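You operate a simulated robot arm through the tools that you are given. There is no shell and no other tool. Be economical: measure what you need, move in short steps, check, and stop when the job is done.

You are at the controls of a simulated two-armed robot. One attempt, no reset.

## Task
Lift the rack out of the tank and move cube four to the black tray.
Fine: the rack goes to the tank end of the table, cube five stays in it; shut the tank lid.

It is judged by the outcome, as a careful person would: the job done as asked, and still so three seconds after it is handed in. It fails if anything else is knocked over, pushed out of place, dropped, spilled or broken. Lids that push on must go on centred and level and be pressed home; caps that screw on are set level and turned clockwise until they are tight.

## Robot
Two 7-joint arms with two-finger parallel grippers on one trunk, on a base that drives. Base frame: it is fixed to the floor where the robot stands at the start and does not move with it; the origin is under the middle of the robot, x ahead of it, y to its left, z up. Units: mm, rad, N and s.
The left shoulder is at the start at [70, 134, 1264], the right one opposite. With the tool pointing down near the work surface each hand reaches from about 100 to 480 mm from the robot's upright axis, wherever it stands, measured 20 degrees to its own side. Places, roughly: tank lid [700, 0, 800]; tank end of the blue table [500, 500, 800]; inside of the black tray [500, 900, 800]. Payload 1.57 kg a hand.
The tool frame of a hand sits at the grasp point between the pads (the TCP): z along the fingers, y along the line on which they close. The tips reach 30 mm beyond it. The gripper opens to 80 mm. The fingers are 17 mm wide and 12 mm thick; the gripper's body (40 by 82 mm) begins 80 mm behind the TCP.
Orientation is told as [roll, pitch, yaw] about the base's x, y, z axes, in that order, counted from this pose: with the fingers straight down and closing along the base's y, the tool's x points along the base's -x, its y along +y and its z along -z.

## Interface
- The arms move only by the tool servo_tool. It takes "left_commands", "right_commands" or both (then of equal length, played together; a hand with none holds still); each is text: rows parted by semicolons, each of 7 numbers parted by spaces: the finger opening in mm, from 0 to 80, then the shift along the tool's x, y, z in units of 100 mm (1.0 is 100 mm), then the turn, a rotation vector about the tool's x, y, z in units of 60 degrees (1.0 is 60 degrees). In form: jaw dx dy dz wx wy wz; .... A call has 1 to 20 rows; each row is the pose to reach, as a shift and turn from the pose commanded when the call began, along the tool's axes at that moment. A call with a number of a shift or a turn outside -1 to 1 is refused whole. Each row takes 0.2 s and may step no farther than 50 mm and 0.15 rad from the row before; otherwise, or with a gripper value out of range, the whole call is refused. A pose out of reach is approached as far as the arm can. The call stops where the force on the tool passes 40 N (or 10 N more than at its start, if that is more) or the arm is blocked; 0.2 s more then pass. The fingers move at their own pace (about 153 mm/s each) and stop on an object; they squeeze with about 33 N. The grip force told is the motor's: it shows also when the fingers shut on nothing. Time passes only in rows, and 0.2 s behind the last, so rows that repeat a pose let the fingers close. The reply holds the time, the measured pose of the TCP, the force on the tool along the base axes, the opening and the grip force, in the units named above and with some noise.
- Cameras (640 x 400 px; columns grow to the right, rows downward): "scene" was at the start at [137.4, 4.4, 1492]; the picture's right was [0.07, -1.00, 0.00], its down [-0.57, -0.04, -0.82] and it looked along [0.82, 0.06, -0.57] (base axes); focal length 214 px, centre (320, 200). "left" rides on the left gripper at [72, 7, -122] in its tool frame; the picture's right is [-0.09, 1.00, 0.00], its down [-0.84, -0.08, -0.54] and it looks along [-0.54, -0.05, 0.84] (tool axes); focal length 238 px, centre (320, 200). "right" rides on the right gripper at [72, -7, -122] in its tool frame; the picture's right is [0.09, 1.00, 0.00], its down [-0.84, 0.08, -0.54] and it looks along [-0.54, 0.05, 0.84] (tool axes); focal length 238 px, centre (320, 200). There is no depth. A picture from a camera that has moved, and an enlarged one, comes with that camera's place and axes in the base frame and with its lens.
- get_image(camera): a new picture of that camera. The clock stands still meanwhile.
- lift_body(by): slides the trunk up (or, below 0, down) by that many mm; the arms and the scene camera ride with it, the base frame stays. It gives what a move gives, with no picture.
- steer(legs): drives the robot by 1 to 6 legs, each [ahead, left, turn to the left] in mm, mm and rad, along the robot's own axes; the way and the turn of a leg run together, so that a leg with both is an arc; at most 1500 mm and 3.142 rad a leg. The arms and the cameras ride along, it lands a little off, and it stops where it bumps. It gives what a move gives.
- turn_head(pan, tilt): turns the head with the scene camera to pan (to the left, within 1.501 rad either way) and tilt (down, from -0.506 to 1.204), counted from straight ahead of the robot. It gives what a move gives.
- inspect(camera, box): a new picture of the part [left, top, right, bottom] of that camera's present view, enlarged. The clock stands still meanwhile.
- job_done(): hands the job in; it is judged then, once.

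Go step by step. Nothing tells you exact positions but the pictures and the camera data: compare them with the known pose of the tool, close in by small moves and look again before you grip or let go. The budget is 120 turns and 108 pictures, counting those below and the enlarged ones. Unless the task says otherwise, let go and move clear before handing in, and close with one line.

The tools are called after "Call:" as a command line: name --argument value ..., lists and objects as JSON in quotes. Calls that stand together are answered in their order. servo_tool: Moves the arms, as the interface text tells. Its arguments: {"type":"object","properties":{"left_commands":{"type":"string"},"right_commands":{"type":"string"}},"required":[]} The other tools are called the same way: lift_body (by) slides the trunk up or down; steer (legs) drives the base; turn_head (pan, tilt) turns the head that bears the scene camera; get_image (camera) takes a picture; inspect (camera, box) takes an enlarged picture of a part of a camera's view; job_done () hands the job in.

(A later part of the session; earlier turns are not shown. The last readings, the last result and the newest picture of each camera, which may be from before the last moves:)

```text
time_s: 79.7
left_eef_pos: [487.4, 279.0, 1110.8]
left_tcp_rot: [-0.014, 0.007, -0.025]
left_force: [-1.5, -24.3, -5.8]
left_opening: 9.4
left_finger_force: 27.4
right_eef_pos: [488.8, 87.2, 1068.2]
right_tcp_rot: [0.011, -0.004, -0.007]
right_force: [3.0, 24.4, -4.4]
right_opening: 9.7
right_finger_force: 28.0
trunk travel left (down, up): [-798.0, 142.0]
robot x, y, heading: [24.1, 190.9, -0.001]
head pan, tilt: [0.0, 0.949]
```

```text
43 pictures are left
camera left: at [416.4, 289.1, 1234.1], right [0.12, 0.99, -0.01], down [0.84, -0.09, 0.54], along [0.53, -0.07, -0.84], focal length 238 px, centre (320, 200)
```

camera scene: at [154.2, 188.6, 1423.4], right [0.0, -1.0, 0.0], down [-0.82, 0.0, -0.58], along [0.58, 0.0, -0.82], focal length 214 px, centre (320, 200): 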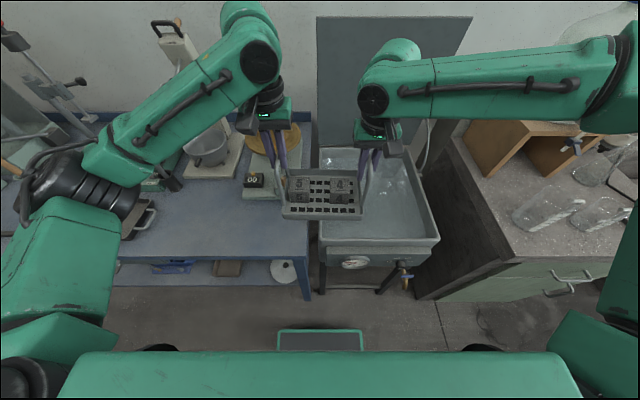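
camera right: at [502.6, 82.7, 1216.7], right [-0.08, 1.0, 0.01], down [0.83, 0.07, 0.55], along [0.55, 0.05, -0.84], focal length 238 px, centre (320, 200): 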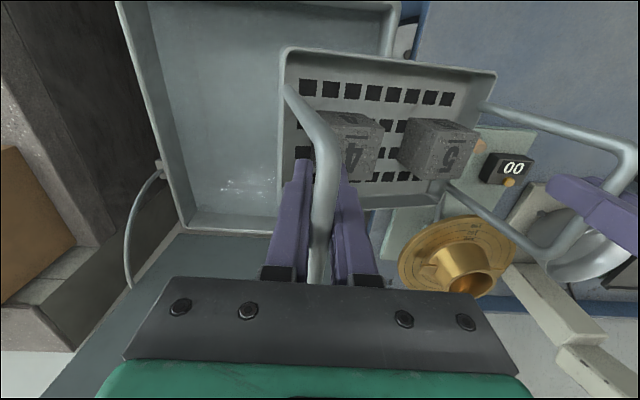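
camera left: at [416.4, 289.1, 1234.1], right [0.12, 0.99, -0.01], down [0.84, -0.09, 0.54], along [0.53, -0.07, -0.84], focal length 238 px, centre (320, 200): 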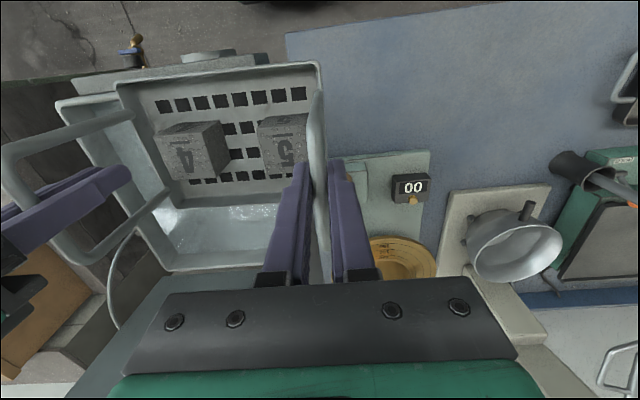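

Rack is level again. Ease the side tension, then drive left to the tank end of the table.

Call:
servo_tool --left_commands "0 0 -0.015 0 0 0 0; 0 0 -0.03 0 0 0 0" --right_commands "0 0 0.015 0 0 0 0; 0 0 0.03 0 0 0 0"

Call:
steer --legs '[[0, 270, 0]]'

Call:
get_image --camera "left"

Call:
get_image --camera "right"

Call:
get_image --camera "scene"

```text
time_s: 80.3
left_eef_pos: [485.4, 279.5, 1111.9]
left_tcp_rot: [-0.006, 0.007, -0.018]
left_force: [-2.3, 35.7, -4.6]
left_opening: 9.4
left_finger_force: 28.0
right_eef_pos: [488.3, 86.9, 1067.8]
right_tcp_rot: [0.007, -0.006, -0.012]
right_force: [2.5, -35.0, -5.2]
right_opening: 9.6
right_finger_force: 28.1
trunk travel left (down, up): [-798.0, 142.0]
robot x, y, heading: [25.9, 190.2, -0.002]
head pan, tilt: [0.0, 0.949]
```

```text
time_s: 81.5
left_eef_pos: [482.4, 366.6, 1111.8]
left_tcp_rot: [0.005, 0.012, -0.024]
left_force: [-2.5, -0.6, -5.6]
left_opening: 9.5
left_finger_force: 27.4
right_eef_pos: [486.4, 174.8, 1067.4]
right_tcp_rot: [0.006, 0.001, -0.016]
right_force: [3.5, 0.2, -4.4]
right_opening: 9.6
right_finger_force: 28.3
trunk travel left (down, up): [-798.0, 142.0]
robot x, y, heading: [27.3, 281.4, -0.003]
head pan, tilt: [0.0, 0.949]
stopped in leg 1: the force on the tool passed its limit (the readings are from after the stop); the commanded pose is now the measured one
```

```text
42 pictures are left
camera left: at [413.5, 374.3, 1234.6], right [0.12, 0.99, 0.0], down [0.84, -0.1, 0.53], along [0.53, -0.06, -0.85], focal length 238 px, centre (320, 200)
```

left: 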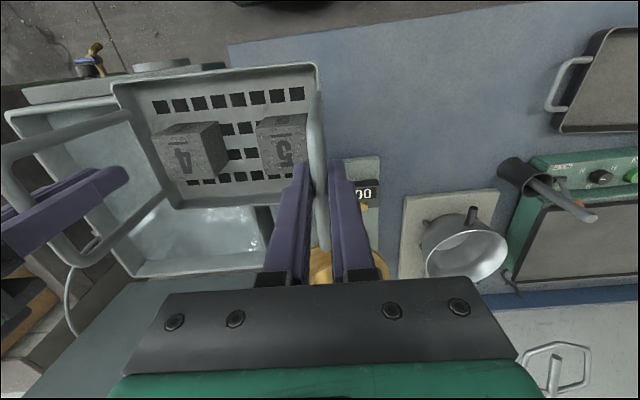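

```text
41 pictures are left
camera right: at [414.0, 167.5, 1191.1], right [-0.08, 1.0, 0.01], down [0.84, 0.06, 0.54], along [0.54, 0.05, -0.84], focal length 238 px, centre (320, 200)
```

right: 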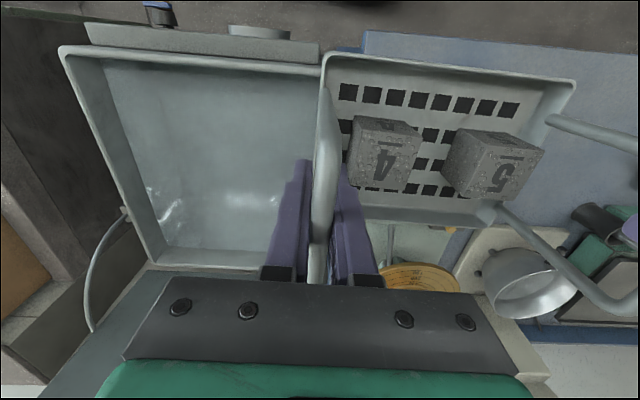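

```text
40 pictures are left
camera scene: at [150.6, 275.4, 1423.8], right [0.0, -1.0, 0.0], down [-0.81, 0.01, -0.58], along [0.58, 0.0, -0.81], focal length 214 px, centre (320, 200)
```

scene: 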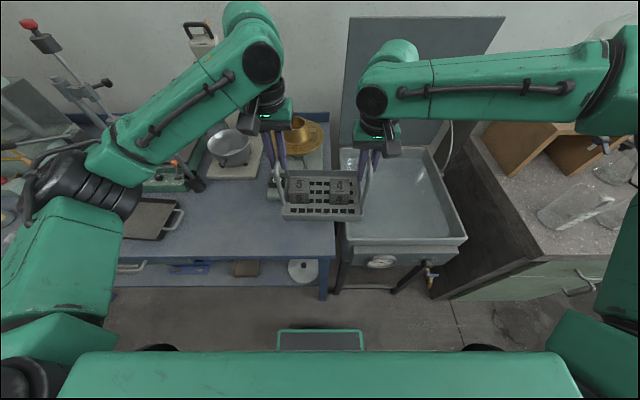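

Tension is gone now. Continue left.

Call:
steer --legs '[[0, 90, 0]]'

Call:
steer --legs '[[0, 90, 0]]'

Call:
get_image --camera "right"

Call:
get_image --camera "left"

```text
time_s: 82.6
left_eef_pos: [484.0, 456.8, 1111.9]
left_tcp_rot: [0.004, 0.007, -0.023]
left_force: [-2.8, -1.6, -5.9]
left_opening: 9.5
left_finger_force: 28.1
right_eef_pos: [486.3, 265.2, 1068.4]
right_tcp_rot: [0.007, -0.003, -0.014]
right_force: [1.6, -0.1, -3.9]
right_opening: 9.8
right_finger_force: 28.0
trunk travel left (down, up): [-798.0, 142.0]
robot x, y, heading: [28.5, 374.6, -0.0]
head pan, tilt: [0.0, 0.949]
```

```text
time_s: 83.7
left_eef_pos: [483.5, 548.5, 1112.0]
left_tcp_rot: [0.001, 0.011, -0.022]
left_force: [-1.1, -1.1, -5.3]
left_opening: 9.6
left_finger_force: 27.8
right_eef_pos: [486.3, 357.5, 1069.2]
right_tcp_rot: [0.007, -0.004, -0.014]
right_force: [1.3, -0.4, -4.1]
right_opening: 9.8
right_finger_force: 27.5
trunk travel left (down, up): [-798.0, 142.0]
robot x, y, heading: [24.0, 468.8, -0.001]
head pan, tilt: [0.0, 0.949]
```

```text
39 pictures are left
camera right: at [414.0, 349.5, 1191.8], right [-0.08, 1.0, 0.01], down [0.84, 0.06, 0.55], along [0.54, 0.05, -0.84], focal length 238 px, centre (320, 200)
```

right: 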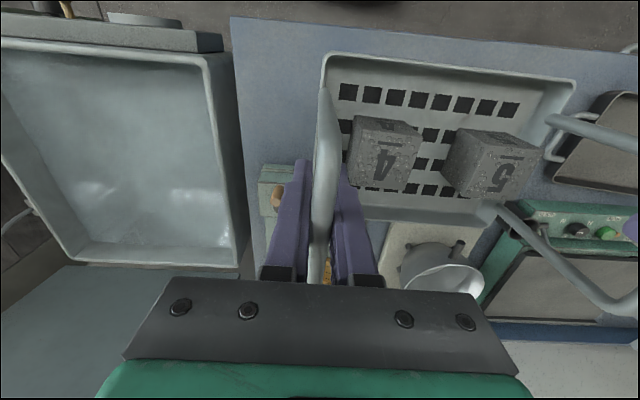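

```text
38 pictures are left
camera left: at [413.3, 556.4, 1235.3], right [0.12, 0.99, 0.0], down [0.84, -0.1, 0.53], along [0.53, -0.06, -0.85], focal length 238 px, centre (320, 200)
```

left: 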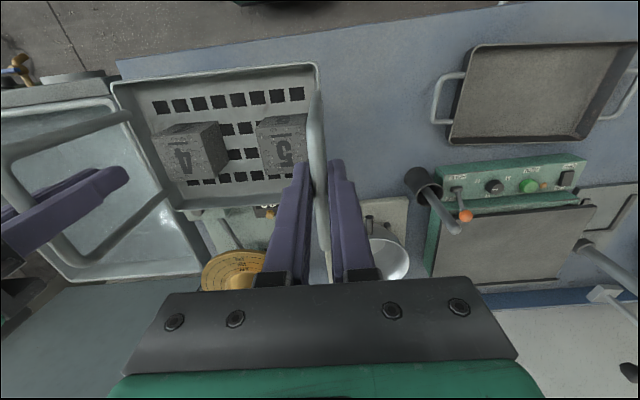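

Centre is over [485, 453]; clear of the table edge and flow table. Lower by trunk.

Call:
lift_body --by -120

Call:
get_image --camera "right"

Call:
get_image --camera "scene"

```text
time_s: 85.2
left_eef_pos: [483.7, 552.5, 991.7]
left_tcp_rot: [-0.003, 0.008, -0.021]
left_force: [-2.2, -0.5, -4.2]
left_opening: 9.4
left_finger_force: 27.9
right_eef_pos: [485.0, 360.5, 948.6]
right_tcp_rot: [0.003, -0.004, -0.014]
right_force: [1.7, -0.3, -5.0]
right_opening: 9.9
right_finger_force: 28.4
trunk travel left (down, up): [-678.0, 262.0]
robot x, y, heading: [22.9, 465.4, -0.004]
head pan, tilt: [0.0, 0.949]
```

```text
37 pictures are left
camera right: at [413.7, 354.0, 1072.3], right [-0.08, 1.0, 0.0], down [0.84, 0.06, 0.55], along [0.54, 0.04, -0.84], focal length 238 px, centre (320, 200)
```

right: 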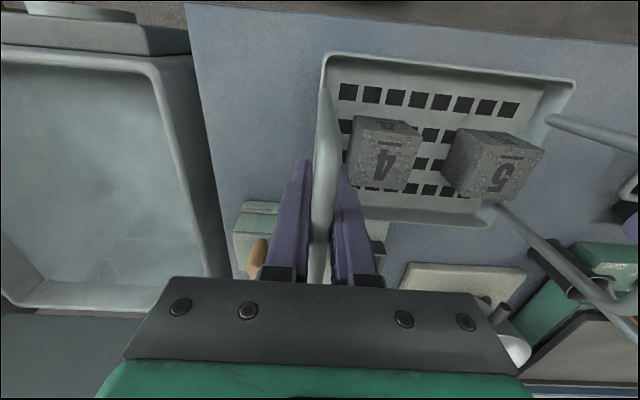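

```text
36 pictures are left
camera scene: at [149.9, 462.9, 1304.0], right [0.0, -1.0, 0.0], down [-0.81, 0.0, -0.58], along [0.58, 0.0, -0.81], focal length 214 px, centre (320, 200)
```

scene: 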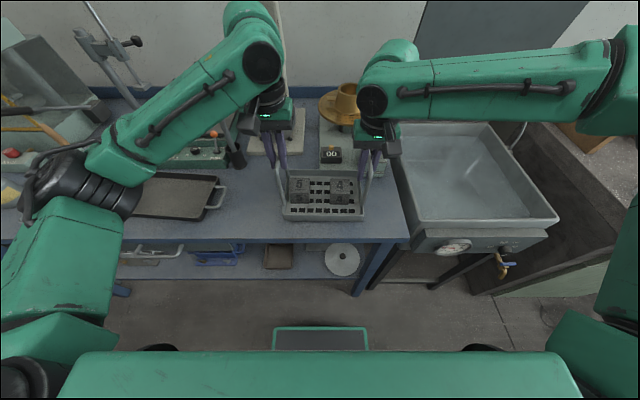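

Call:
lift_body --by -25

Call:
lift_body --by -12

Call:
inspect --camera "scene" --box '[240, 130, 420, 250]'

```text
time_s: 85.9
left_eef_pos: [483.9, 552.1, 966.5]
left_tcp_rot: [-0.002, 0.009, -0.022]
left_force: [-1.2, -1.0, -4.4]
left_opening: 9.4
left_finger_force: 27.5
right_eef_pos: [485.9, 359.4, 923.5]
right_tcp_rot: [0.001, -0.004, -0.014]
right_force: [0.9, 0.9, -4.6]
right_opening: 9.8
right_finger_force: 28.4
trunk travel left (down, up): [-653.0, 287.0]
robot x, y, heading: [25.4, 464.2, -0.001]
head pan, tilt: [0.0, 0.949]
```

```text
time_s: 86.5
left_eef_pos: [483.3, 552.9, 955.2]
left_tcp_rot: [-0.002, 0.009, -0.022]
left_force: [-1.3, -0.4, -5.2]
left_opening: 9.6
left_finger_force: 28.4
right_eef_pos: [483.6, 360.8, 911.1]
right_tcp_rot: [0.002, -0.003, -0.014]
right_force: [1.4, 0.4, -5.3]
right_opening: 9.8
right_finger_force: 27.8
trunk travel left (down, up): [-641.0, 299.0]
robot x, y, heading: [29.2, 465.1, -0.004]
head pan, tilt: [0.0, 0.949]
```

```text
3.33 times, centred on (330, 190) of scene
camera zoom: at [149.5, 463.0, 1266.9], right [0.0, -1.0, 0.0], down [-0.81, 0.0, -0.58], along [0.58, 0.0, -0.81], focal length 715 px, centre (287, 233)
```

zoom: 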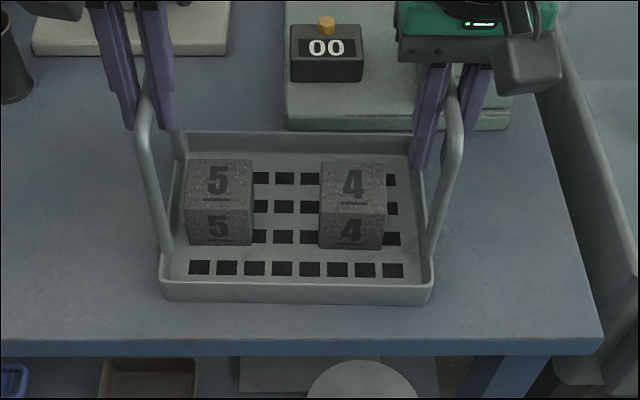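

Call:
lift_body --by -8

Call:
lift_body --by -8

Call:
lift_body --by -6

```text
time_s: 87.1
left_eef_pos: [480.5, 553.0, 950.8]
left_tcp_rot: [-0.002, -0.001, -0.022]
left_force: [4.9, 0.5, 24.4]
left_opening: 9.9
left_finger_force: 28.4
right_eef_pos: [483.9, 359.7, 909.1]
right_tcp_rot: [0.004, -0.013, -0.017]
right_force: [9.0, -1.1, 22.8]
right_opening: 10.2
right_finger_force: 28.3
trunk travel left (down, up): [-633.0, 307.0]
robot x, y, heading: [27.5, 467.4, -0.005]
head pan, tilt: [0.0, 0.949]
```

```text
time_s: 87.7
left_eef_pos: [477.7, 552.9, 941.1]
left_tcp_rot: [-0.003, 0.003, -0.022]
left_force: [2.2, 0.9, 23.4]
left_opening: 9.7
left_finger_force: 28.4
right_eef_pos: [481.2, 360.2, 898.9]
right_tcp_rot: [0.0, -0.008, -0.015]
right_force: [4.1, -1.1, 24.1]
right_opening: 9.6
right_finger_force: 28.2
trunk travel left (down, up): [-625.0, 315.0]
robot x, y, heading: [29.5, 466.8, -0.003]
head pan, tilt: [0.0, 0.949]
```

```text
time_s: 88.2
left_eef_pos: [477.4, 552.0, 935.6]
left_tcp_rot: [-0.003, 0.002, -0.025]
left_force: [0.4, 2.0, 22.8]
left_opening: 9.5
left_finger_force: 28.3
right_eef_pos: [479.6, 360.7, 892.2]
right_tcp_rot: [0.001, -0.012, -0.014]
right_force: [1.7, -0.8, 21.2]
right_opening: 9.8
right_finger_force: 27.7
trunk travel left (down, up): [-619.0, 321.0]
robot x, y, heading: [29.2, 469.8, -0.005]
head pan, tilt: [0.0, 0.949]
```

The rack is standing on the table. Open both hands and rise.

Call:
servo_tool --left_commands "20 0 0 0 0 0 0; 50 0 0 0 0 0 0; 50 0 0 0 0 0 0" --right_commands "20 0 0 0 0 0 0; 50 0 0 0 0 0 0; 50 0 0 0 0 0 0"

Call:
lift_body --by 150

Call:
get_image --camera "scene"

Call:
get_image --camera "right"

```text
time_s: 89.0
left_eef_pos: [484.3, 553.7, 933.5]
left_tcp_rot: [-0.001, 0.01, -0.021]
left_force: [0.5, 0.8, -0.4]
left_opening: 50.1
left_finger_force: 0.0
right_eef_pos: [484.6, 360.6, 888.6]
right_tcp_rot: [0.003, -0.003, -0.013]
right_force: [0.2, 0.0, 0.4]
right_opening: 50.1
right_finger_force: 0.2
trunk travel left (down, up): [-619.0, 321.0]
robot x, y, heading: [26.2, 464.7, -0.007]
head pan, tilt: [0.0, 0.949]
```

```text
time_s: 90.8
left_eef_pos: [482.2, 552.5, 1082.5]
left_tcp_rot: [-0.002, 0.008, -0.023]
left_force: [-0.3, -0.2, -0.2]
left_opening: 50.0
left_finger_force: 0.1
right_eef_pos: [484.9, 362.3, 1039.4]
right_tcp_rot: [0.002, -0.003, -0.013]
right_force: [0.0, -0.3, -0.2]
right_opening: 49.9
right_finger_force: 0.0
trunk travel left (down, up): [-769.0, 171.0]
robot x, y, heading: [27.5, 464.2, 0.002]
head pan, tilt: [0.0, 0.949]
```

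```text
34 pictures are left
camera scene: at [148.7, 463.0, 1395.0], right [0.0, -1.0, 0.0], down [-0.81, 0.0, -0.58], along [0.58, 0.0, -0.81], focal length 214 px, centre (320, 200)
```

scene: 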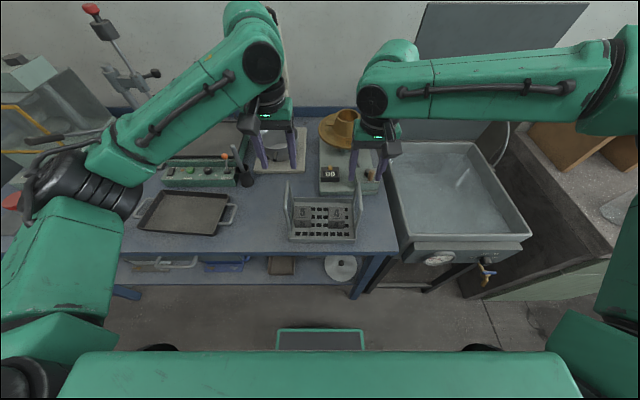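

```text
33 pictures are left
camera right: at [412.7, 354.0, 1163.7], right [-0.08, 1.0, 0.0], down [0.84, 0.06, 0.55], along [0.54, 0.04, -0.84], focal length 238 px, centre (320, 200)
```

right: 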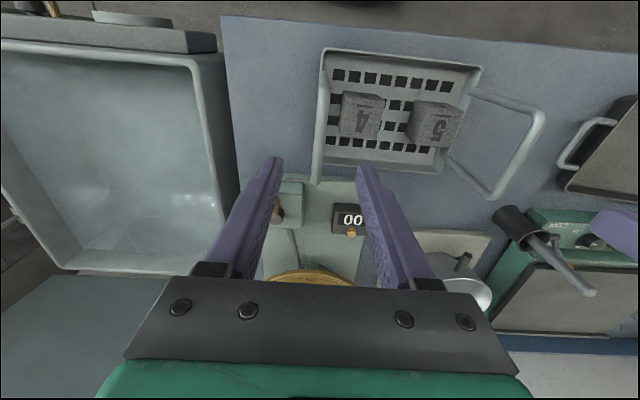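

Rack stands well. Now locate cube 4 precisely.

Call:
inspect --camera "scene" --box '[270, 170, 390, 250]'

Call:
inspect --camera "right" --box '[300, 40, 500, 190]'

```text
5.00 times, centred on (330, 210) of scene
camera zoom: at [148.7, 463.0, 1395.0], right [0.0, -1.0, 0.0], down [-0.81, 0.0, -0.58], along [0.58, 0.0, -0.81], focal length 1072 px, centre (270, 150)
```

zoom: 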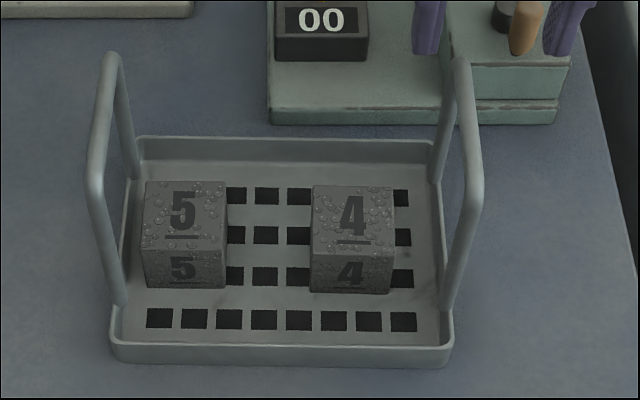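

```text
2.67 times, centred on (400, 115) of right
camera zoom: at [412.7, 354.0, 1163.7], right [-0.08, 1.0, 0.0], down [0.84, 0.06, 0.55], along [0.54, 0.04, -0.84], focal length 636 px, centre (107, 427)
```

zoom: 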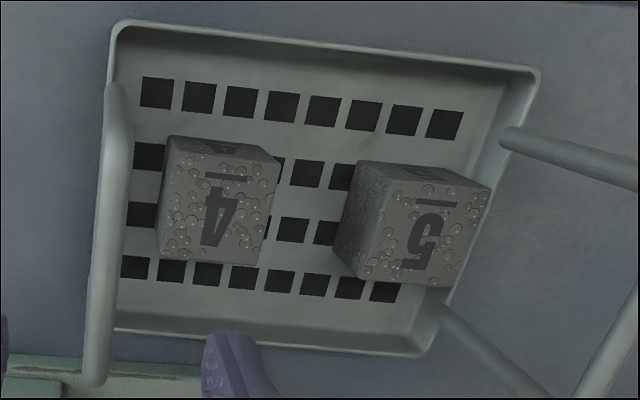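

Cube 4: top centre ≈ [489, 413, 843], 50 mm wide, nicely aligned. I'll use the left hand closing along x (yaw 90°), and move the right hand aside.

Call:
servo_tool --left_commands "70 0 0 0 0 0 0.14; 70 0 0 0 0 0 0.28; 70 0 0 0 0 0 0.42; 70 0 0 0 0 0 0.56; 70 0 0 0 0 0 0.7; 70 0 0 0 0 0 0.84; 70 0 0 0 0 0 0.98" --right_commands "50 0 -0.2 -0.1 0 0 0; 50 0.1 -0.4 -0.2 0 0 0; 50 0.2 -0.6 -0.3 0 0 0; 50 0.3 -0.8 -0.4 0 0 0; 50 0.4 -1 -0.5 0 0 0; 50 0.5 -1 -0.6 0 0 0; 50 0.6 -1 -0.7 0 0 0"

Call:
servo_tool --left_commands "70 0 0 0 0 0 0.13; 70 0 0 0 0 0 0.26; 70 0 0 0 0 0 0.39; 70 0 0 0 0 0 0.50"

Call:
servo_tool --left_commands "70 -0.4 0 0 0 0 0; 70 -0.8 0 0 0 0 0; 70 -1 0.03 0 0 0 0; 70 -1 0.06 0 0 0 0"

Call:
servo_tool --left_commands "70 -0.2 0 0.2 0 0 0; 70 -0.4 0 0.5 0 0 0; 70 -0.4 0 0.8 0 0 0"

Call:
get_image --camera "left"

Call:
get_image --camera "scene"

```text
time_s: 92.3
left_eef_pos: [482.9, 553.7, 1083.8]
left_tcp_rot: [-0.006, 0.001, -1.052]
left_force: [0.4, -0.3, -0.1]
left_opening: 70.2
left_finger_force: 0.1
right_eef_pos: [424.6, 259.0, 1109.4]
right_tcp_rot: [0.002, -0.005, -0.014]
right_force: [0.4, 0.0, 0.6]
right_opening: 49.8
right_finger_force: 0.1
trunk travel left (down, up): [-769.0, 171.0]
robot x, y, heading: [27.7, 469.7, -0.008]
head pan, tilt: [0.0, 0.949]
```

```text
time_s: 93.3
left_eef_pos: [482.6, 553.2, 1083.5]
left_tcp_rot: [-0.01, -0.002, -1.576]
left_force: [0.5, -0.4, 0.1]
left_opening: 69.9
left_finger_force: 0.1
right_eef_pos: [424.9, 261.5, 1109.5]
right_tcp_rot: [0.002, -0.002, -0.014]
right_force: [1.1, 0.2, -0.7]
right_opening: 50.1
right_finger_force: 0.1
trunk travel left (down, up): [-769.0, 171.0]
robot x, y, heading: [26.9, 467.8, 0.002]
head pan, tilt: [0.0, 0.949]
```

```text
time_s: 94.3
left_eef_pos: [486.8, 453.8, 1083.8]
left_tcp_rot: [-0.007, -0.001, -1.573]
left_force: [-0.4, -0.1, -1.3]
left_opening: 70.0
left_finger_force: 0.0
right_eef_pos: [425.6, 259.8, 1107.8]
right_tcp_rot: [0.002, -0.003, -0.015]
right_force: [0.1, -0.3, -0.5]
right_opening: 49.8
right_finger_force: 0.1
trunk travel left (down, up): [-769.0, 171.0]
robot x, y, heading: [27.0, 465.5, -0.004]
head pan, tilt: [0.0, 0.949]
```

```text
time_s: 95.2
left_eef_pos: [488.0, 413.7, 1003.5]
left_tcp_rot: [-0.007, -0.003, -1.572]
left_force: [-0.2, -0.3, -0.2]
left_opening: 70.2
left_finger_force: 0.1
right_eef_pos: [424.1, 261.5, 1109.3]
right_tcp_rot: [0.002, -0.003, -0.014]
right_force: [0.7, 0.8, -0.6]
right_opening: 49.9
right_finger_force: 0.0
trunk travel left (down, up): [-769.0, 171.0]
robot x, y, heading: [19.0, 466.3, -0.004]
head pan, tilt: [0.0, 0.949]
```

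```text
30 pictures are left
camera left: at [495.2, 486.0, 1125.4], right [1.0, -0.09, -0.01], down [-0.08, -0.84, 0.54], along [-0.06, -0.54, -0.84], focal length 238 px, centre (320, 200)
```

left: 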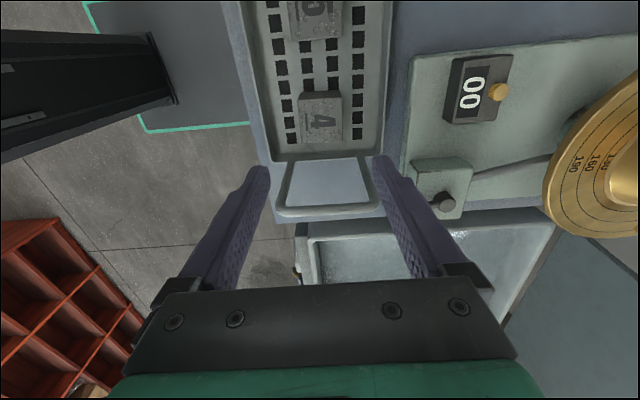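

```text
29 pictures are left
camera scene: at [148.8, 463.8, 1395.1], right [0.0, -1.0, 0.0], down [-0.81, 0.0, -0.58], along [0.58, 0.0, -0.81], focal length 214 px, centre (320, 200)
```

scene: 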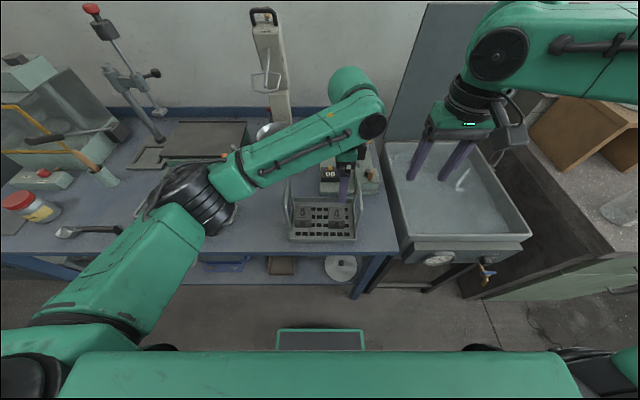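

Call:
servo_tool --left_commands "70 0 0.01 0.3 0 0 0; 70 0 0.01 0.6 0 0 0; 70 0 0.01 0.9 0 0 0"

Call:
get_image --camera "left"

Call:
get_image --camera "scene"

```text
time_s: 96.0
left_eef_pos: [486.9, 412.1, 914.8]
left_tcp_rot: [-0.009, -0.002, -1.572]
left_force: [0.1, 0.2, 0.2]
left_opening: 70.2
left_finger_force: 0.2
right_eef_pos: [425.5, 259.3, 1109.3]
right_tcp_rot: [0.0, -0.003, -0.013]
right_force: [-0.2, -0.2, -0.6]
right_opening: 50.3
right_finger_force: 0.1
trunk travel left (down, up): [-769.0, 171.0]
robot x, y, heading: [23.4, 469.1, -0.005]
head pan, tilt: [0.0, 0.949]
```

```text
28 pictures are left
camera left: at [495.0, 485.0, 1037.2], right [1.0, -0.09, -0.01], down [-0.07, -0.84, 0.54], along [-0.06, -0.54, -0.84], focal length 238 px, centre (320, 200)
```

left: 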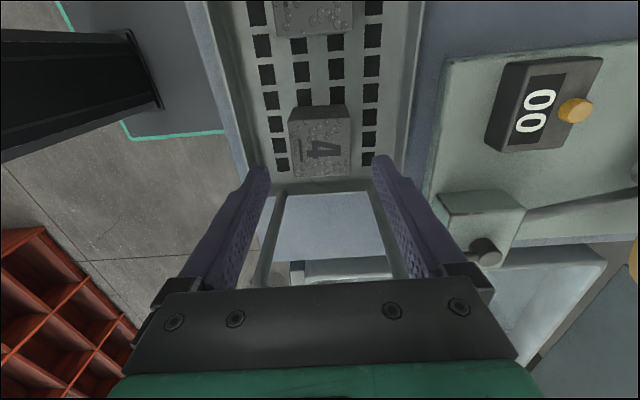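

```text
27 pictures are left
camera scene: at [148.6, 462.8, 1395.1], right [0.0, -1.0, 0.0], down [-0.81, 0.0, -0.58], along [0.58, 0.0, -0.81], focal length 214 px, centre (320, 200)
```

scene: 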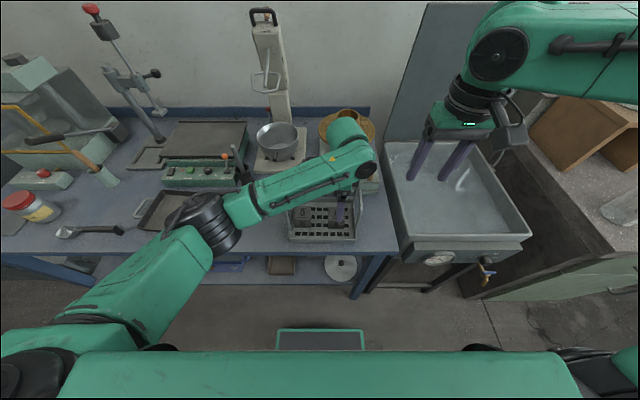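

Aligned. Descend and grip cube 4.

Call:
servo_tool --left_commands "70 0 0 0.3 0 0 0; 70 0 0 0.6 0 0 0; 70 0 0 0.84 0 0 0; 70 0 0 0.84 0 0 0; 0 0 0 0.84 0 0 0; 0 0 0 0.84 0 0 0; 0 0 0 0.84 0 0 0"

Call:
get_image --camera "left"

```text
time_s: 97.5
left_eef_pos: [485.3, 412.2, 833.9]
left_tcp_rot: [0.001, -0.005, -1.574]
left_force: [5.5, -1.5, 39.6]
left_opening: 49.1
left_finger_force: 32.7
right_eef_pos: [420.4, 258.8, 1111.1]
right_tcp_rot: [0.001, -0.01, -0.015]
right_force: [-0.6, 0.4, -0.7]
right_opening: 49.7
right_finger_force: 0.1
trunk travel left (down, up): [-769.0, 171.0]
robot x, y, heading: [25.9, 461.9, 0.002]
head pan, tilt: [0.0, 0.949]
```

```text
26 pictures are left
camera left: at [492.4, 484.7, 955.9], right [1.0, -0.1, 0.0], down [-0.08, -0.83, 0.55], along [-0.05, -0.54, -0.84], focal length 238 px, centre (320, 200)
```

left: 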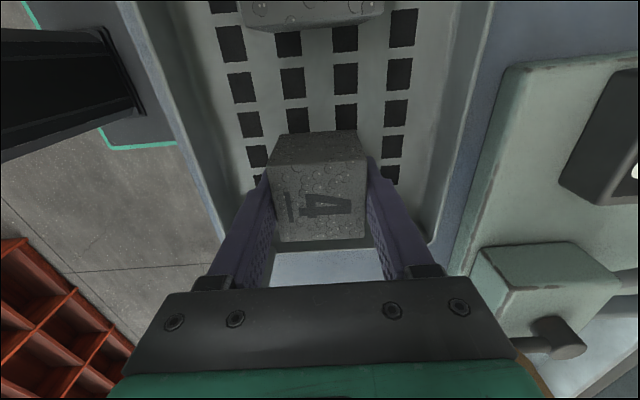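

Cube 4 is gripped (49 mm). Lift it clear.

Call:
servo_tool --left_commands "0 0 0 -0.1 0 0 0; 0 0 0 -0.3 0 0 0; 0 0 0 -0.6 0 0 0; 0 0 0 -0.9 0 0 0; 0 0 0 -1 0 0 0"

Call:
lift_body --by 110

Call:
get_image --camera "scene"

Call:
get_image --camera "left"

```text
time_s: 98.8
left_eef_pos: [486.6, 413.1, 929.9]
left_tcp_rot: [-0.01, -0.001, -1.573]
left_force: [-0.3, 0.1, -2.4]
left_opening: 48.7
left_finger_force: 32.7
right_eef_pos: [425.5, 259.6, 1108.0]
right_tcp_rot: [0.002, -0.007, -0.014]
right_force: [0.4, 0.2, -1.0]
right_opening: 49.9
right_finger_force: 0.1
trunk travel left (down, up): [-769.0, 171.0]
robot x, y, heading: [26.0, 469.8, -0.005]
head pan, tilt: [0.0, 0.949]
```

```text
time_s: 100.2
left_eef_pos: [488.1, 413.1, 1038.6]
left_tcp_rot: [-0.009, -0.002, -1.572]
left_force: [-0.7, -0.6, -3.1]
left_opening: 48.9
left_finger_force: 33.3
right_eef_pos: [425.6, 259.0, 1218.4]
right_tcp_rot: [0.001, -0.004, -0.014]
right_force: [-0.6, 0.2, -0.7]
right_opening: 50.4
right_finger_force: 0.1
trunk travel left (down, up): [-879.0, 61.0]
robot x, y, heading: [28.6, 463.1, -0.008]
head pan, tilt: [0.0, 0.949]
```

```text
25 pictures are left
camera scene: at [149.2, 462.8, 1505.0], right [0.0, -1.0, 0.0], down [-0.81, 0.0, -0.58], along [0.58, 0.0, -0.81], focal length 214 px, centre (320, 200)
```

scene: 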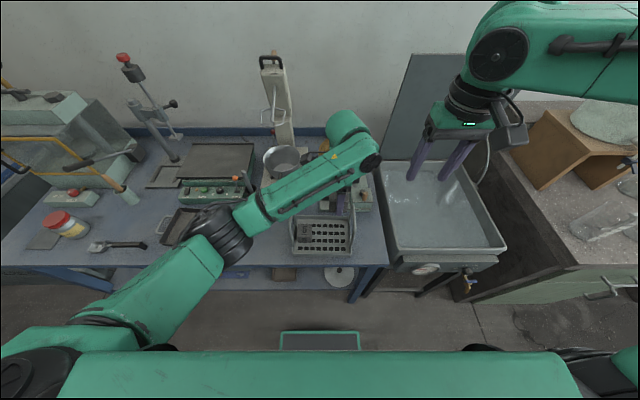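

```text
24 pictures are left
camera left: at [495.2, 485.3, 1161.4], right [1.0, -0.09, -0.01], down [-0.07, -0.84, 0.54], along [-0.06, -0.54, -0.84], focal length 238 px, centre (320, 200)
```

left: 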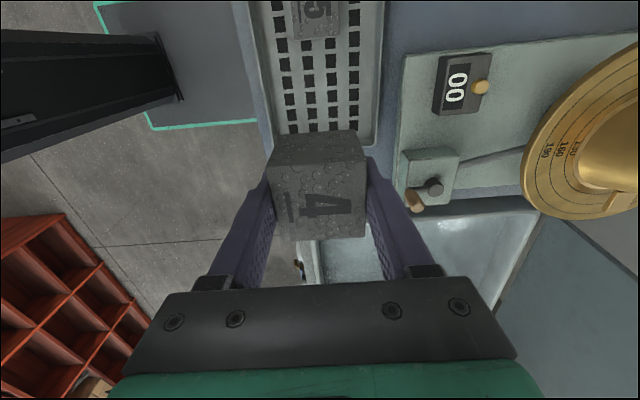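

Clear. Drive left toward the tray.

Call:
steer --legs '[[0, 250, 0], [0, 230, 0]]'

Call:
get_image --camera "scene"

Call:
get_image --camera "left"

Call:
get_image --camera "right"

```text
time_s: 103.4
left_eef_pos: [488.5, 902.6, 1039.2]
left_tcp_rot: [-0.008, 0.001, -1.572]
left_force: [0.8, -0.2, -2.9]
left_opening: 48.7
left_finger_force: 32.5
right_eef_pos: [427.0, 749.0, 1219.0]
right_tcp_rot: [0.005, -0.004, -0.016]
right_force: [-0.3, -0.2, 0.9]
right_opening: 50.0
right_finger_force: 0.1
trunk travel left (down, up): [-879.0, 61.0]
robot x, y, heading: [29.5, 954.2, 0.003]
head pan, tilt: [0.0, 0.949]
```

```text
23 pictures are left
camera scene: at [150.9, 950.5, 1505.0], right [0.0, -1.0, 0.0], down [-0.81, 0.0, -0.58], along [0.58, 0.0, -0.81], focal length 214 px, centre (320, 200)
```

scene: 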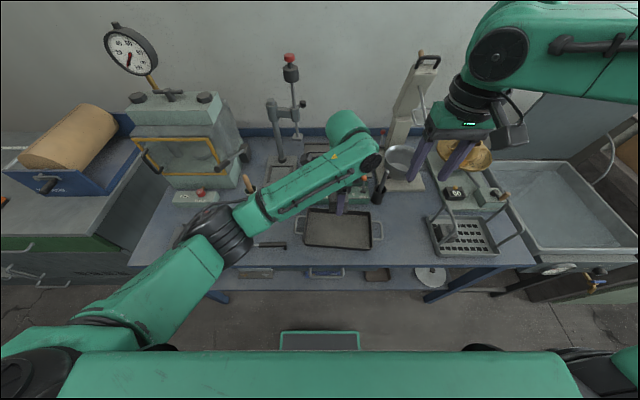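

```text
22 pictures are left
camera left: at [496.8, 974.1, 1161.6], right [1.0, -0.09, -0.01], down [-0.07, -0.84, 0.54], along [-0.06, -0.54, -0.84], focal length 238 px, centre (320, 200)
```

left: 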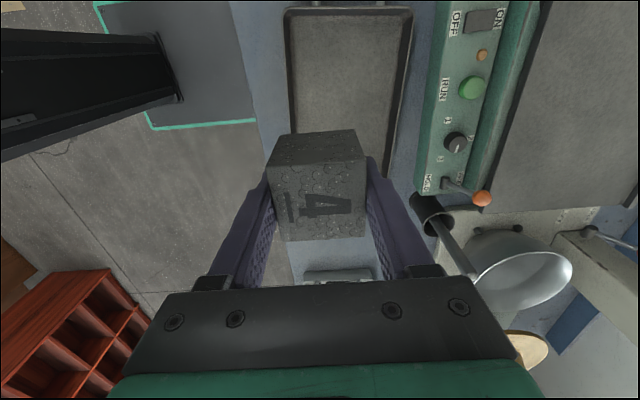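

```text
21 pictures are left
camera right: at [355.5, 741.6, 1341.5], right [-0.08, 1.0, 0.0], down [0.84, 0.06, 0.55], along [0.54, 0.05, -0.84], focal length 238 px, centre (320, 200)
```

right: 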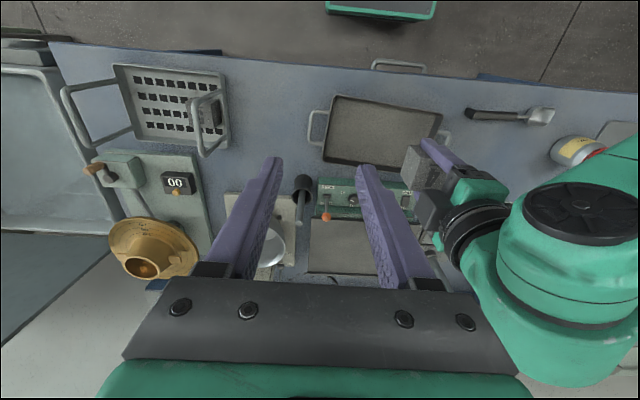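

Tray centre ≈ [530, 880]. Move ahead 40 mm and lower.

Call:
steer --legs '[[40, -10, 0]]'

Call:
lift_body --by -160

Call:
get_image --camera "scene"

Call:
get_image --camera "left"

```text
time_s: 104.3
left_eef_pos: [521.2, 896.4, 1042.5]
left_tcp_rot: [-0.002, -0.005, -1.573]
left_force: [-1.0, 0.5, -3.2]
left_opening: 48.8
left_finger_force: 33.1
right_eef_pos: [457.2, 743.7, 1222.9]
right_tcp_rot: [0.001, -0.011, -0.015]
right_force: [-0.3, 0.5, 0.2]
right_opening: 49.9
right_finger_force: 0.0
trunk travel left (down, up): [-879.0, 61.0]
robot x, y, heading: [64.6, 949.2, -0.004]
head pan, tilt: [0.0, 0.949]
```

```text
time_s: 106.1
left_eef_pos: [528.0, 894.5, 879.0]
left_tcp_rot: [-0.009, -0.001, -1.574]
left_force: [0.0, -0.1, -3.9]
left_opening: 48.8
left_finger_force: 33.2
right_eef_pos: [465.0, 741.1, 1059.4]
right_tcp_rot: [0.002, -0.005, -0.016]
right_force: [-0.2, 0.1, 0.1]
right_opening: 50.2
right_finger_force: 0.1
trunk travel left (down, up): [-719.0, 221.0]
robot x, y, heading: [64.7, 947.6, -0.004]
head pan, tilt: [0.0, 0.949]
```

```text
20 pictures are left
camera scene: at [189.4, 944.1, 1345.1], right [0.0, -1.0, 0.0], down [-0.81, 0.0, -0.58], along [0.58, 0.0, -0.81], focal length 214 px, centre (320, 200)
```

scene: 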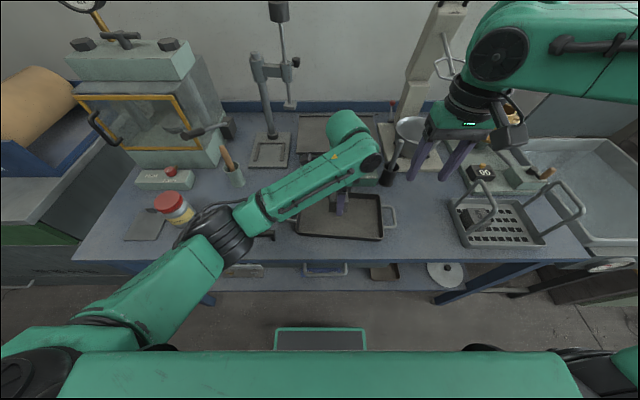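

```text
19 pictures are left
camera left: at [535.4, 966.1, 1001.7], right [1.0, -0.1, -0.01], down [-0.08, -0.84, 0.54], along [-0.06, -0.54, -0.84], focal length 238 px, centre (320, 200)
```

left: 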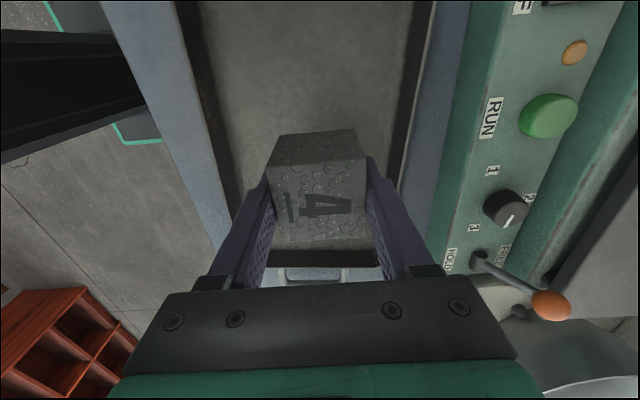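

Cube sits over the tray's interior. Lower in small steps until contact.

Call:
lift_body --by -28

Call:
lift_body --by -6

Call:
lift_body --by -5

```text
time_s: 106.8
left_eef_pos: [527.8, 894.3, 851.7]
left_tcp_rot: [-0.008, -0.002, -1.576]
left_force: [-0.8, -0.4, -1.7]
left_opening: 48.9
left_finger_force: 33.6
right_eef_pos: [465.6, 740.3, 1030.8]
right_tcp_rot: [0.003, -0.006, -0.016]
right_force: [-0.3, -0.8, 0.3]
right_opening: 50.0
right_finger_force: 0.2
trunk travel left (down, up): [-691.0, 249.0]
robot x, y, heading: [69.3, 947.2, -0.004]
head pan, tilt: [0.0, 0.949]
```

```text
time_s: 107.4
left_eef_pos: [527.3, 894.8, 845.3]
left_tcp_rot: [-0.01, -0.001, -1.575]
left_force: [0.4, 0.3, -2.8]
left_opening: 48.9
left_finger_force: 32.8
right_eef_pos: [465.7, 740.8, 1024.4]
right_tcp_rot: [0.003, -0.002, -0.017]
right_force: [-0.6, -0.2, 0.0]
right_opening: 50.1
right_finger_force: 0.0
trunk travel left (down, up): [-685.0, 255.0]
robot x, y, heading: [67.3, 947.1, -0.006]
head pan, tilt: [0.0, 0.949]
```

```text
time_s: 107.9
left_eef_pos: [527.9, 893.4, 840.1]
left_tcp_rot: [-0.009, -0.003, -1.574]
left_force: [0.0, 0.0, -3.1]
left_opening: 48.5
left_finger_force: 33.0
right_eef_pos: [465.9, 740.5, 1019.7]
right_tcp_rot: [0.001, -0.003, -0.017]
right_force: [0.1, 0.1, -0.5]
right_opening: 50.0
right_finger_force: 0.1
trunk travel left (down, up): [-680.0, 260.0]
robot x, y, heading: [66.2, 944.9, -0.006]
head pan, tilt: [0.0, 0.949]
```

Call:
lift_body --by -4

Call:
lift_body --by -3

Call:
lift_body --by -3

```text
time_s: 108.4
left_eef_pos: [527.6, 894.7, 835.6]
left_tcp_rot: [-0.008, -0.002, -1.575]
left_force: [-0.2, 0.1, -2.9]
left_opening: 48.7
left_finger_force: 32.9
right_eef_pos: [466.7, 740.3, 1016.2]
right_tcp_rot: [0.001, -0.003, -0.017]
right_force: [0.3, 0.5, -0.3]
right_opening: 49.9
right_finger_force: 0.0
trunk travel left (down, up): [-676.0, 264.0]
robot x, y, heading: [69.9, 946.6, 0.004]
head pan, tilt: [0.0, 0.949]
```

```text
time_s: 109.0
left_eef_pos: [527.9, 894.6, 834.5]
left_tcp_rot: [-0.007, -0.001, -1.574]
left_force: [0.6, 1.0, 3.0]
left_opening: 49.1
left_finger_force: 32.9
right_eef_pos: [464.9, 740.4, 1014.9]
right_tcp_rot: [0.002, -0.005, -0.016]
right_force: [-0.9, -0.1, 0.7]
right_opening: 50.2
right_finger_force: 0.2
trunk travel left (down, up): [-673.0, 267.0]
robot x, y, heading: [67.6, 946.5, 0.001]
head pan, tilt: [0.0, 0.949]
```

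```text
time_s: 109.5
left_eef_pos: [528.0, 893.5, 833.4]
left_tcp_rot: [0.0, -0.003, -1.574]
left_force: [6.2, 0.2, 25.2]
left_opening: 48.7
left_finger_force: 32.5
right_eef_pos: [463.7, 741.7, 1010.6]
right_tcp_rot: [0.002, -0.007, -0.018]
right_force: [-0.5, 0.3, 0.4]
right_opening: 50.1
right_finger_force: 0.1
trunk travel left (down, up): [-670.0, 270.0]
robot x, y, heading: [72.7, 944.2, -0.003]
head pan, tilt: [0.0, 0.949]
```

The cube rests on the tray floor. Release and rise.

Call:
servo_tool --left_commands "55 0 0 0 0 0 0; 70 0 0 0 0 0 0; 70 0 0 0 0 0 0"

Call:
lift_body --by 200

Call:
get_image --camera "left"

```text
time_s: 110.0
left_eef_pos: [524.5, 893.8, 833.5]
left_tcp_rot: [-0.005, -0.001, -1.577]
left_force: [-5.8, 2.0, 14.2]
left_opening: 65.4
left_finger_force: 0.0
right_eef_pos: [463.6, 740.5, 1010.8]
right_tcp_rot: [0.0, -0.006, -0.015]
right_force: [-0.2, 0.3, -0.2]
right_opening: 50.1
right_finger_force: 0.0
trunk travel left (down, up): [-670.0, 270.0]
robot x, y, heading: [63.1, 947.4, -0.002]
head pan, tilt: [0.0, 0.949]
stopped in row 2 (left hand): the force on the tool passed its limit (the readings are from after the stop); the commanded pose is now the measured one
```

```text
time_s: 112.2
left_eef_pos: [527.4, 892.6, 1032.5]
left_tcp_rot: [-0.009, -0.002, -1.576]
left_force: [-0.2, 0.4, -0.8]
left_opening: 70.1
left_finger_force: 0.1
right_eef_pos: [465.2, 740.9, 1208.9]
right_tcp_rot: [0.002, -0.004, -0.015]
right_force: [-0.2, -0.1, 1.1]
right_opening: 50.3
right_finger_force: 0.2
trunk travel left (down, up): [-870.0, 70.0]
robot x, y, heading: [64.3, 942.6, -0.001]
head pan, tilt: [0.0, 0.949]
```

```text
18 pictures are left
camera left: at [535.0, 965.5, 1154.3], right [1.0, -0.1, -0.01], down [-0.08, -0.84, 0.54], along [-0.06, -0.54, -0.84], focal length 238 px, centre (320, 200)
```

left: 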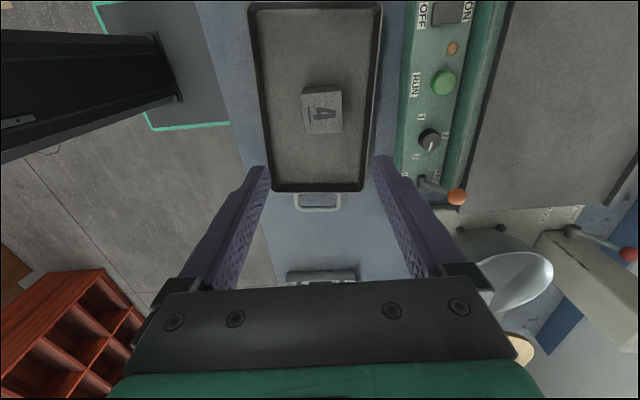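

Cube 4 is in the tray. Now for the lid: back away, raise the trunk, and drive back in front of the tank.

Call:
steer --legs '[[-260, 0, 0], [0, -480, 0], [0, -480, 0]]'

Call:
lift_body --by 69

Call:
servo_tool --left_commands "30 0 0.1 -0.1 -0.13 0 0; 0 0 0.2 -0.2 -0.26 0 0; 0 0 0.3 -0.3 -0.39 0 0; 0 0 0.4 -0.4 -0.52 0 0; 0 0 0.5 -0.5 -0.64 0 0; 0 0 0.5 -0.7 -0.76 0 0; 0 0 0.5 -0.9 -0.76 0 0; 0 0 0.5 -1 -0.76 0 0" --right_commands "0 0.1 0 0 0 0 0; 0 0.2 0 0 0 0 0; 0 0.3 0 0 0 0 0; 0 0.4 0 0 0 0 0; 0 0.5 0 0 0 0 0; 0 0.5 0 0 0 0 0; 0 0.5 0 0 0 0 0; 0 0.5 0 0 0 0 0"

Call:
turn_head --pan 0 --tilt 0.55

Call:
get_image --camera "scene"

```text
time_s: 118.9
left_eef_pos: [260.3, -51.4, 1032.7]
left_tcp_rot: [-0.01, -0.002, -1.57]
left_force: [0.8, 0.3, 0.4]
left_opening: 70.1
left_finger_force: 0.0
right_eef_pos: [200.6, -204.3, 1210.1]
right_tcp_rot: [0.001, -0.005, -0.009]
right_force: [-0.7, 0.3, -0.9]
right_opening: 50.2
right_finger_force: 0.0
trunk travel left (down, up): [-870.0, 70.0]
robot x, y, heading: [-200.6, -1.1, 0.002]
head pan, tilt: [0.0, 0.949]
```

```text
time_s: 120.0
left_eef_pos: [262.2, -52.0, 1101.3]
left_tcp_rot: [-0.01, 0.0, -1.57]
left_force: [0.0, 0.2, 0.0]
left_opening: 70.0
left_finger_force: 0.0
right_eef_pos: [200.8, -205.4, 1278.9]
right_tcp_rot: [0.002, -0.002, -0.009]
right_force: [-0.5, 0.7, 0.0]
right_opening: 49.8
right_finger_force: 0.0
trunk travel left (down, up): [-939.0, 1.0]
robot x, y, heading: [-197.8, -1.4, 0.004]
head pan, tilt: [0.0, 0.949]
```

```text
time_s: 121.8
left_eef_pos: [312.4, -54.7, 1203.0]
left_tcp_rot: [0.787, -0.001, -1.569]
left_force: [-0.2, 0.4, -0.3]
left_opening: 0.0
left_finger_force: 21.1
right_eef_pos: [150.7, -203.7, 1278.2]
right_tcp_rot: [0.002, -0.005, -0.009]
right_force: [0.8, 0.1, 0.4]
right_opening: 0.0
right_finger_force: 21.2
trunk travel left (down, up): [-939.0, 1.0]
robot x, y, heading: [-199.6, -2.2, 0.001]
head pan, tilt: [0.0, 0.949]
```

```text
time_s: 122.7
left_eef_pos: [312.7, -54.2, 1202.2]
left_tcp_rot: [0.788, -0.002, -1.569]
left_force: [0.1, -0.5, 0.7]
left_opening: 0.0
left_finger_force: 21.6
right_eef_pos: [150.0, -204.1, 1277.9]
right_tcp_rot: [0.002, -0.005, -0.01]
right_force: [0.7, -0.7, 0.3]
right_opening: 0.0
right_finger_force: 21.2
trunk travel left (down, up): [-939.0, 1.0]
robot x, y, heading: [-198.0, -3.0, 0.003]
head pan, tilt: [0.0, 0.55]
```

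```text
17 pictures are left
camera scene: at [-59.6, -4.1, 1597.9], right [0.0, -1.0, 0.0], down [-0.52, 0.0, -0.85], along [0.85, 0.0, -0.52], focal length 214 px, centre (320, 200)
```

scene: 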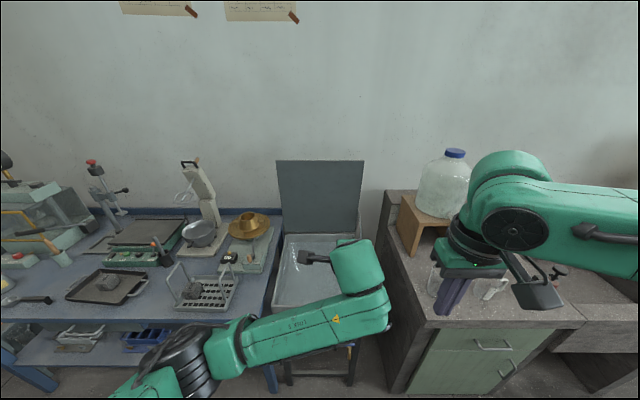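

Lid top edge measured at ≈ [849, −4, 1247]. I'll bring the left hand (fingers 45° forward-down) to y≈110 and above edge height, then drive in.

Call:
servo_tool --left_commands "0 0.25 0.15 -0.15 0 0 0; 0 0.5 0.31 -0.31 0 0 0; 0 0.75 0.47 -0.47 0 0 0; 0 1 0.62 -0.62 0 0 0"

Call:
servo_tool --left_commands "0 0.3 0 0 0 0 0; 0 0.64 0 0 0 0 0; 0 0.64 0 0 0 0 0"

Call:
steer --legs '[[385, 0, 0]]'

Call:
get_image --camera "scene"

```text
time_s: 123.7
left_eef_pos: [309.1, 49.2, 1289.2]
left_tcp_rot: [0.788, -0.001, -1.57]
left_force: [0.3, 0.0, -0.5]
left_opening: 0.0
left_finger_force: 21.3
right_eef_pos: [150.5, -203.5, 1279.6]
right_tcp_rot: [0.003, -0.006, -0.008]
right_force: [0.5, -0.6, -0.5]
right_opening: 0.0
right_finger_force: 21.0
trunk travel left (down, up): [-939.0, 1.0]
robot x, y, heading: [-197.3, -0.1, 0.003]
head pan, tilt: [0.0, 0.55]
```

```text
time_s: 124.5
left_eef_pos: [310.3, 113.1, 1290.7]
left_tcp_rot: [0.786, 0.001, -1.569]
left_force: [-0.9, 0.2, -0.3]
left_opening: 0.0
left_finger_force: 21.0
right_eef_pos: [150.8, -205.3, 1279.7]
right_tcp_rot: [0.001, -0.006, -0.007]
right_force: [0.9, -0.7, 0.1]
right_opening: 0.0
right_finger_force: 21.5
trunk travel left (down, up): [-939.0, 1.0]
robot x, y, heading: [-200.1, -3.0, 0.006]
head pan, tilt: [0.0, 0.55]
```

```text
time_s: 126.8
left_eef_pos: [681.7, 107.9, 1290.6]
left_tcp_rot: [0.789, -0.002, -1.58]
left_force: [-0.1, -0.1, 0.2]
left_opening: 0.2
left_finger_force: 21.1
right_eef_pos: [518.3, -209.0, 1280.1]
right_tcp_rot: [0.003, -0.007, -0.02]
right_force: [0.0, 0.6, 0.3]
right_opening: 0.1
right_finger_force: 21.3
trunk travel left (down, up): [-939.0, 1.0]
robot x, y, heading: [173.0, -2.7, -0.008]
head pan, tilt: [0.0, 0.55]
```

```text
16 pictures are left
camera scene: at [309.1, -6.6, 1598.4], right [-0.01, -1.0, 0.0], down [-0.52, 0.0, -0.85], along [0.85, -0.01, -0.52], focal length 214 px, centre (320, 200)
```

scene: 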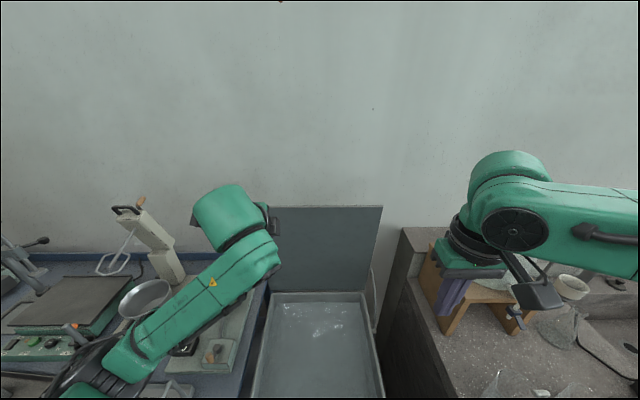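

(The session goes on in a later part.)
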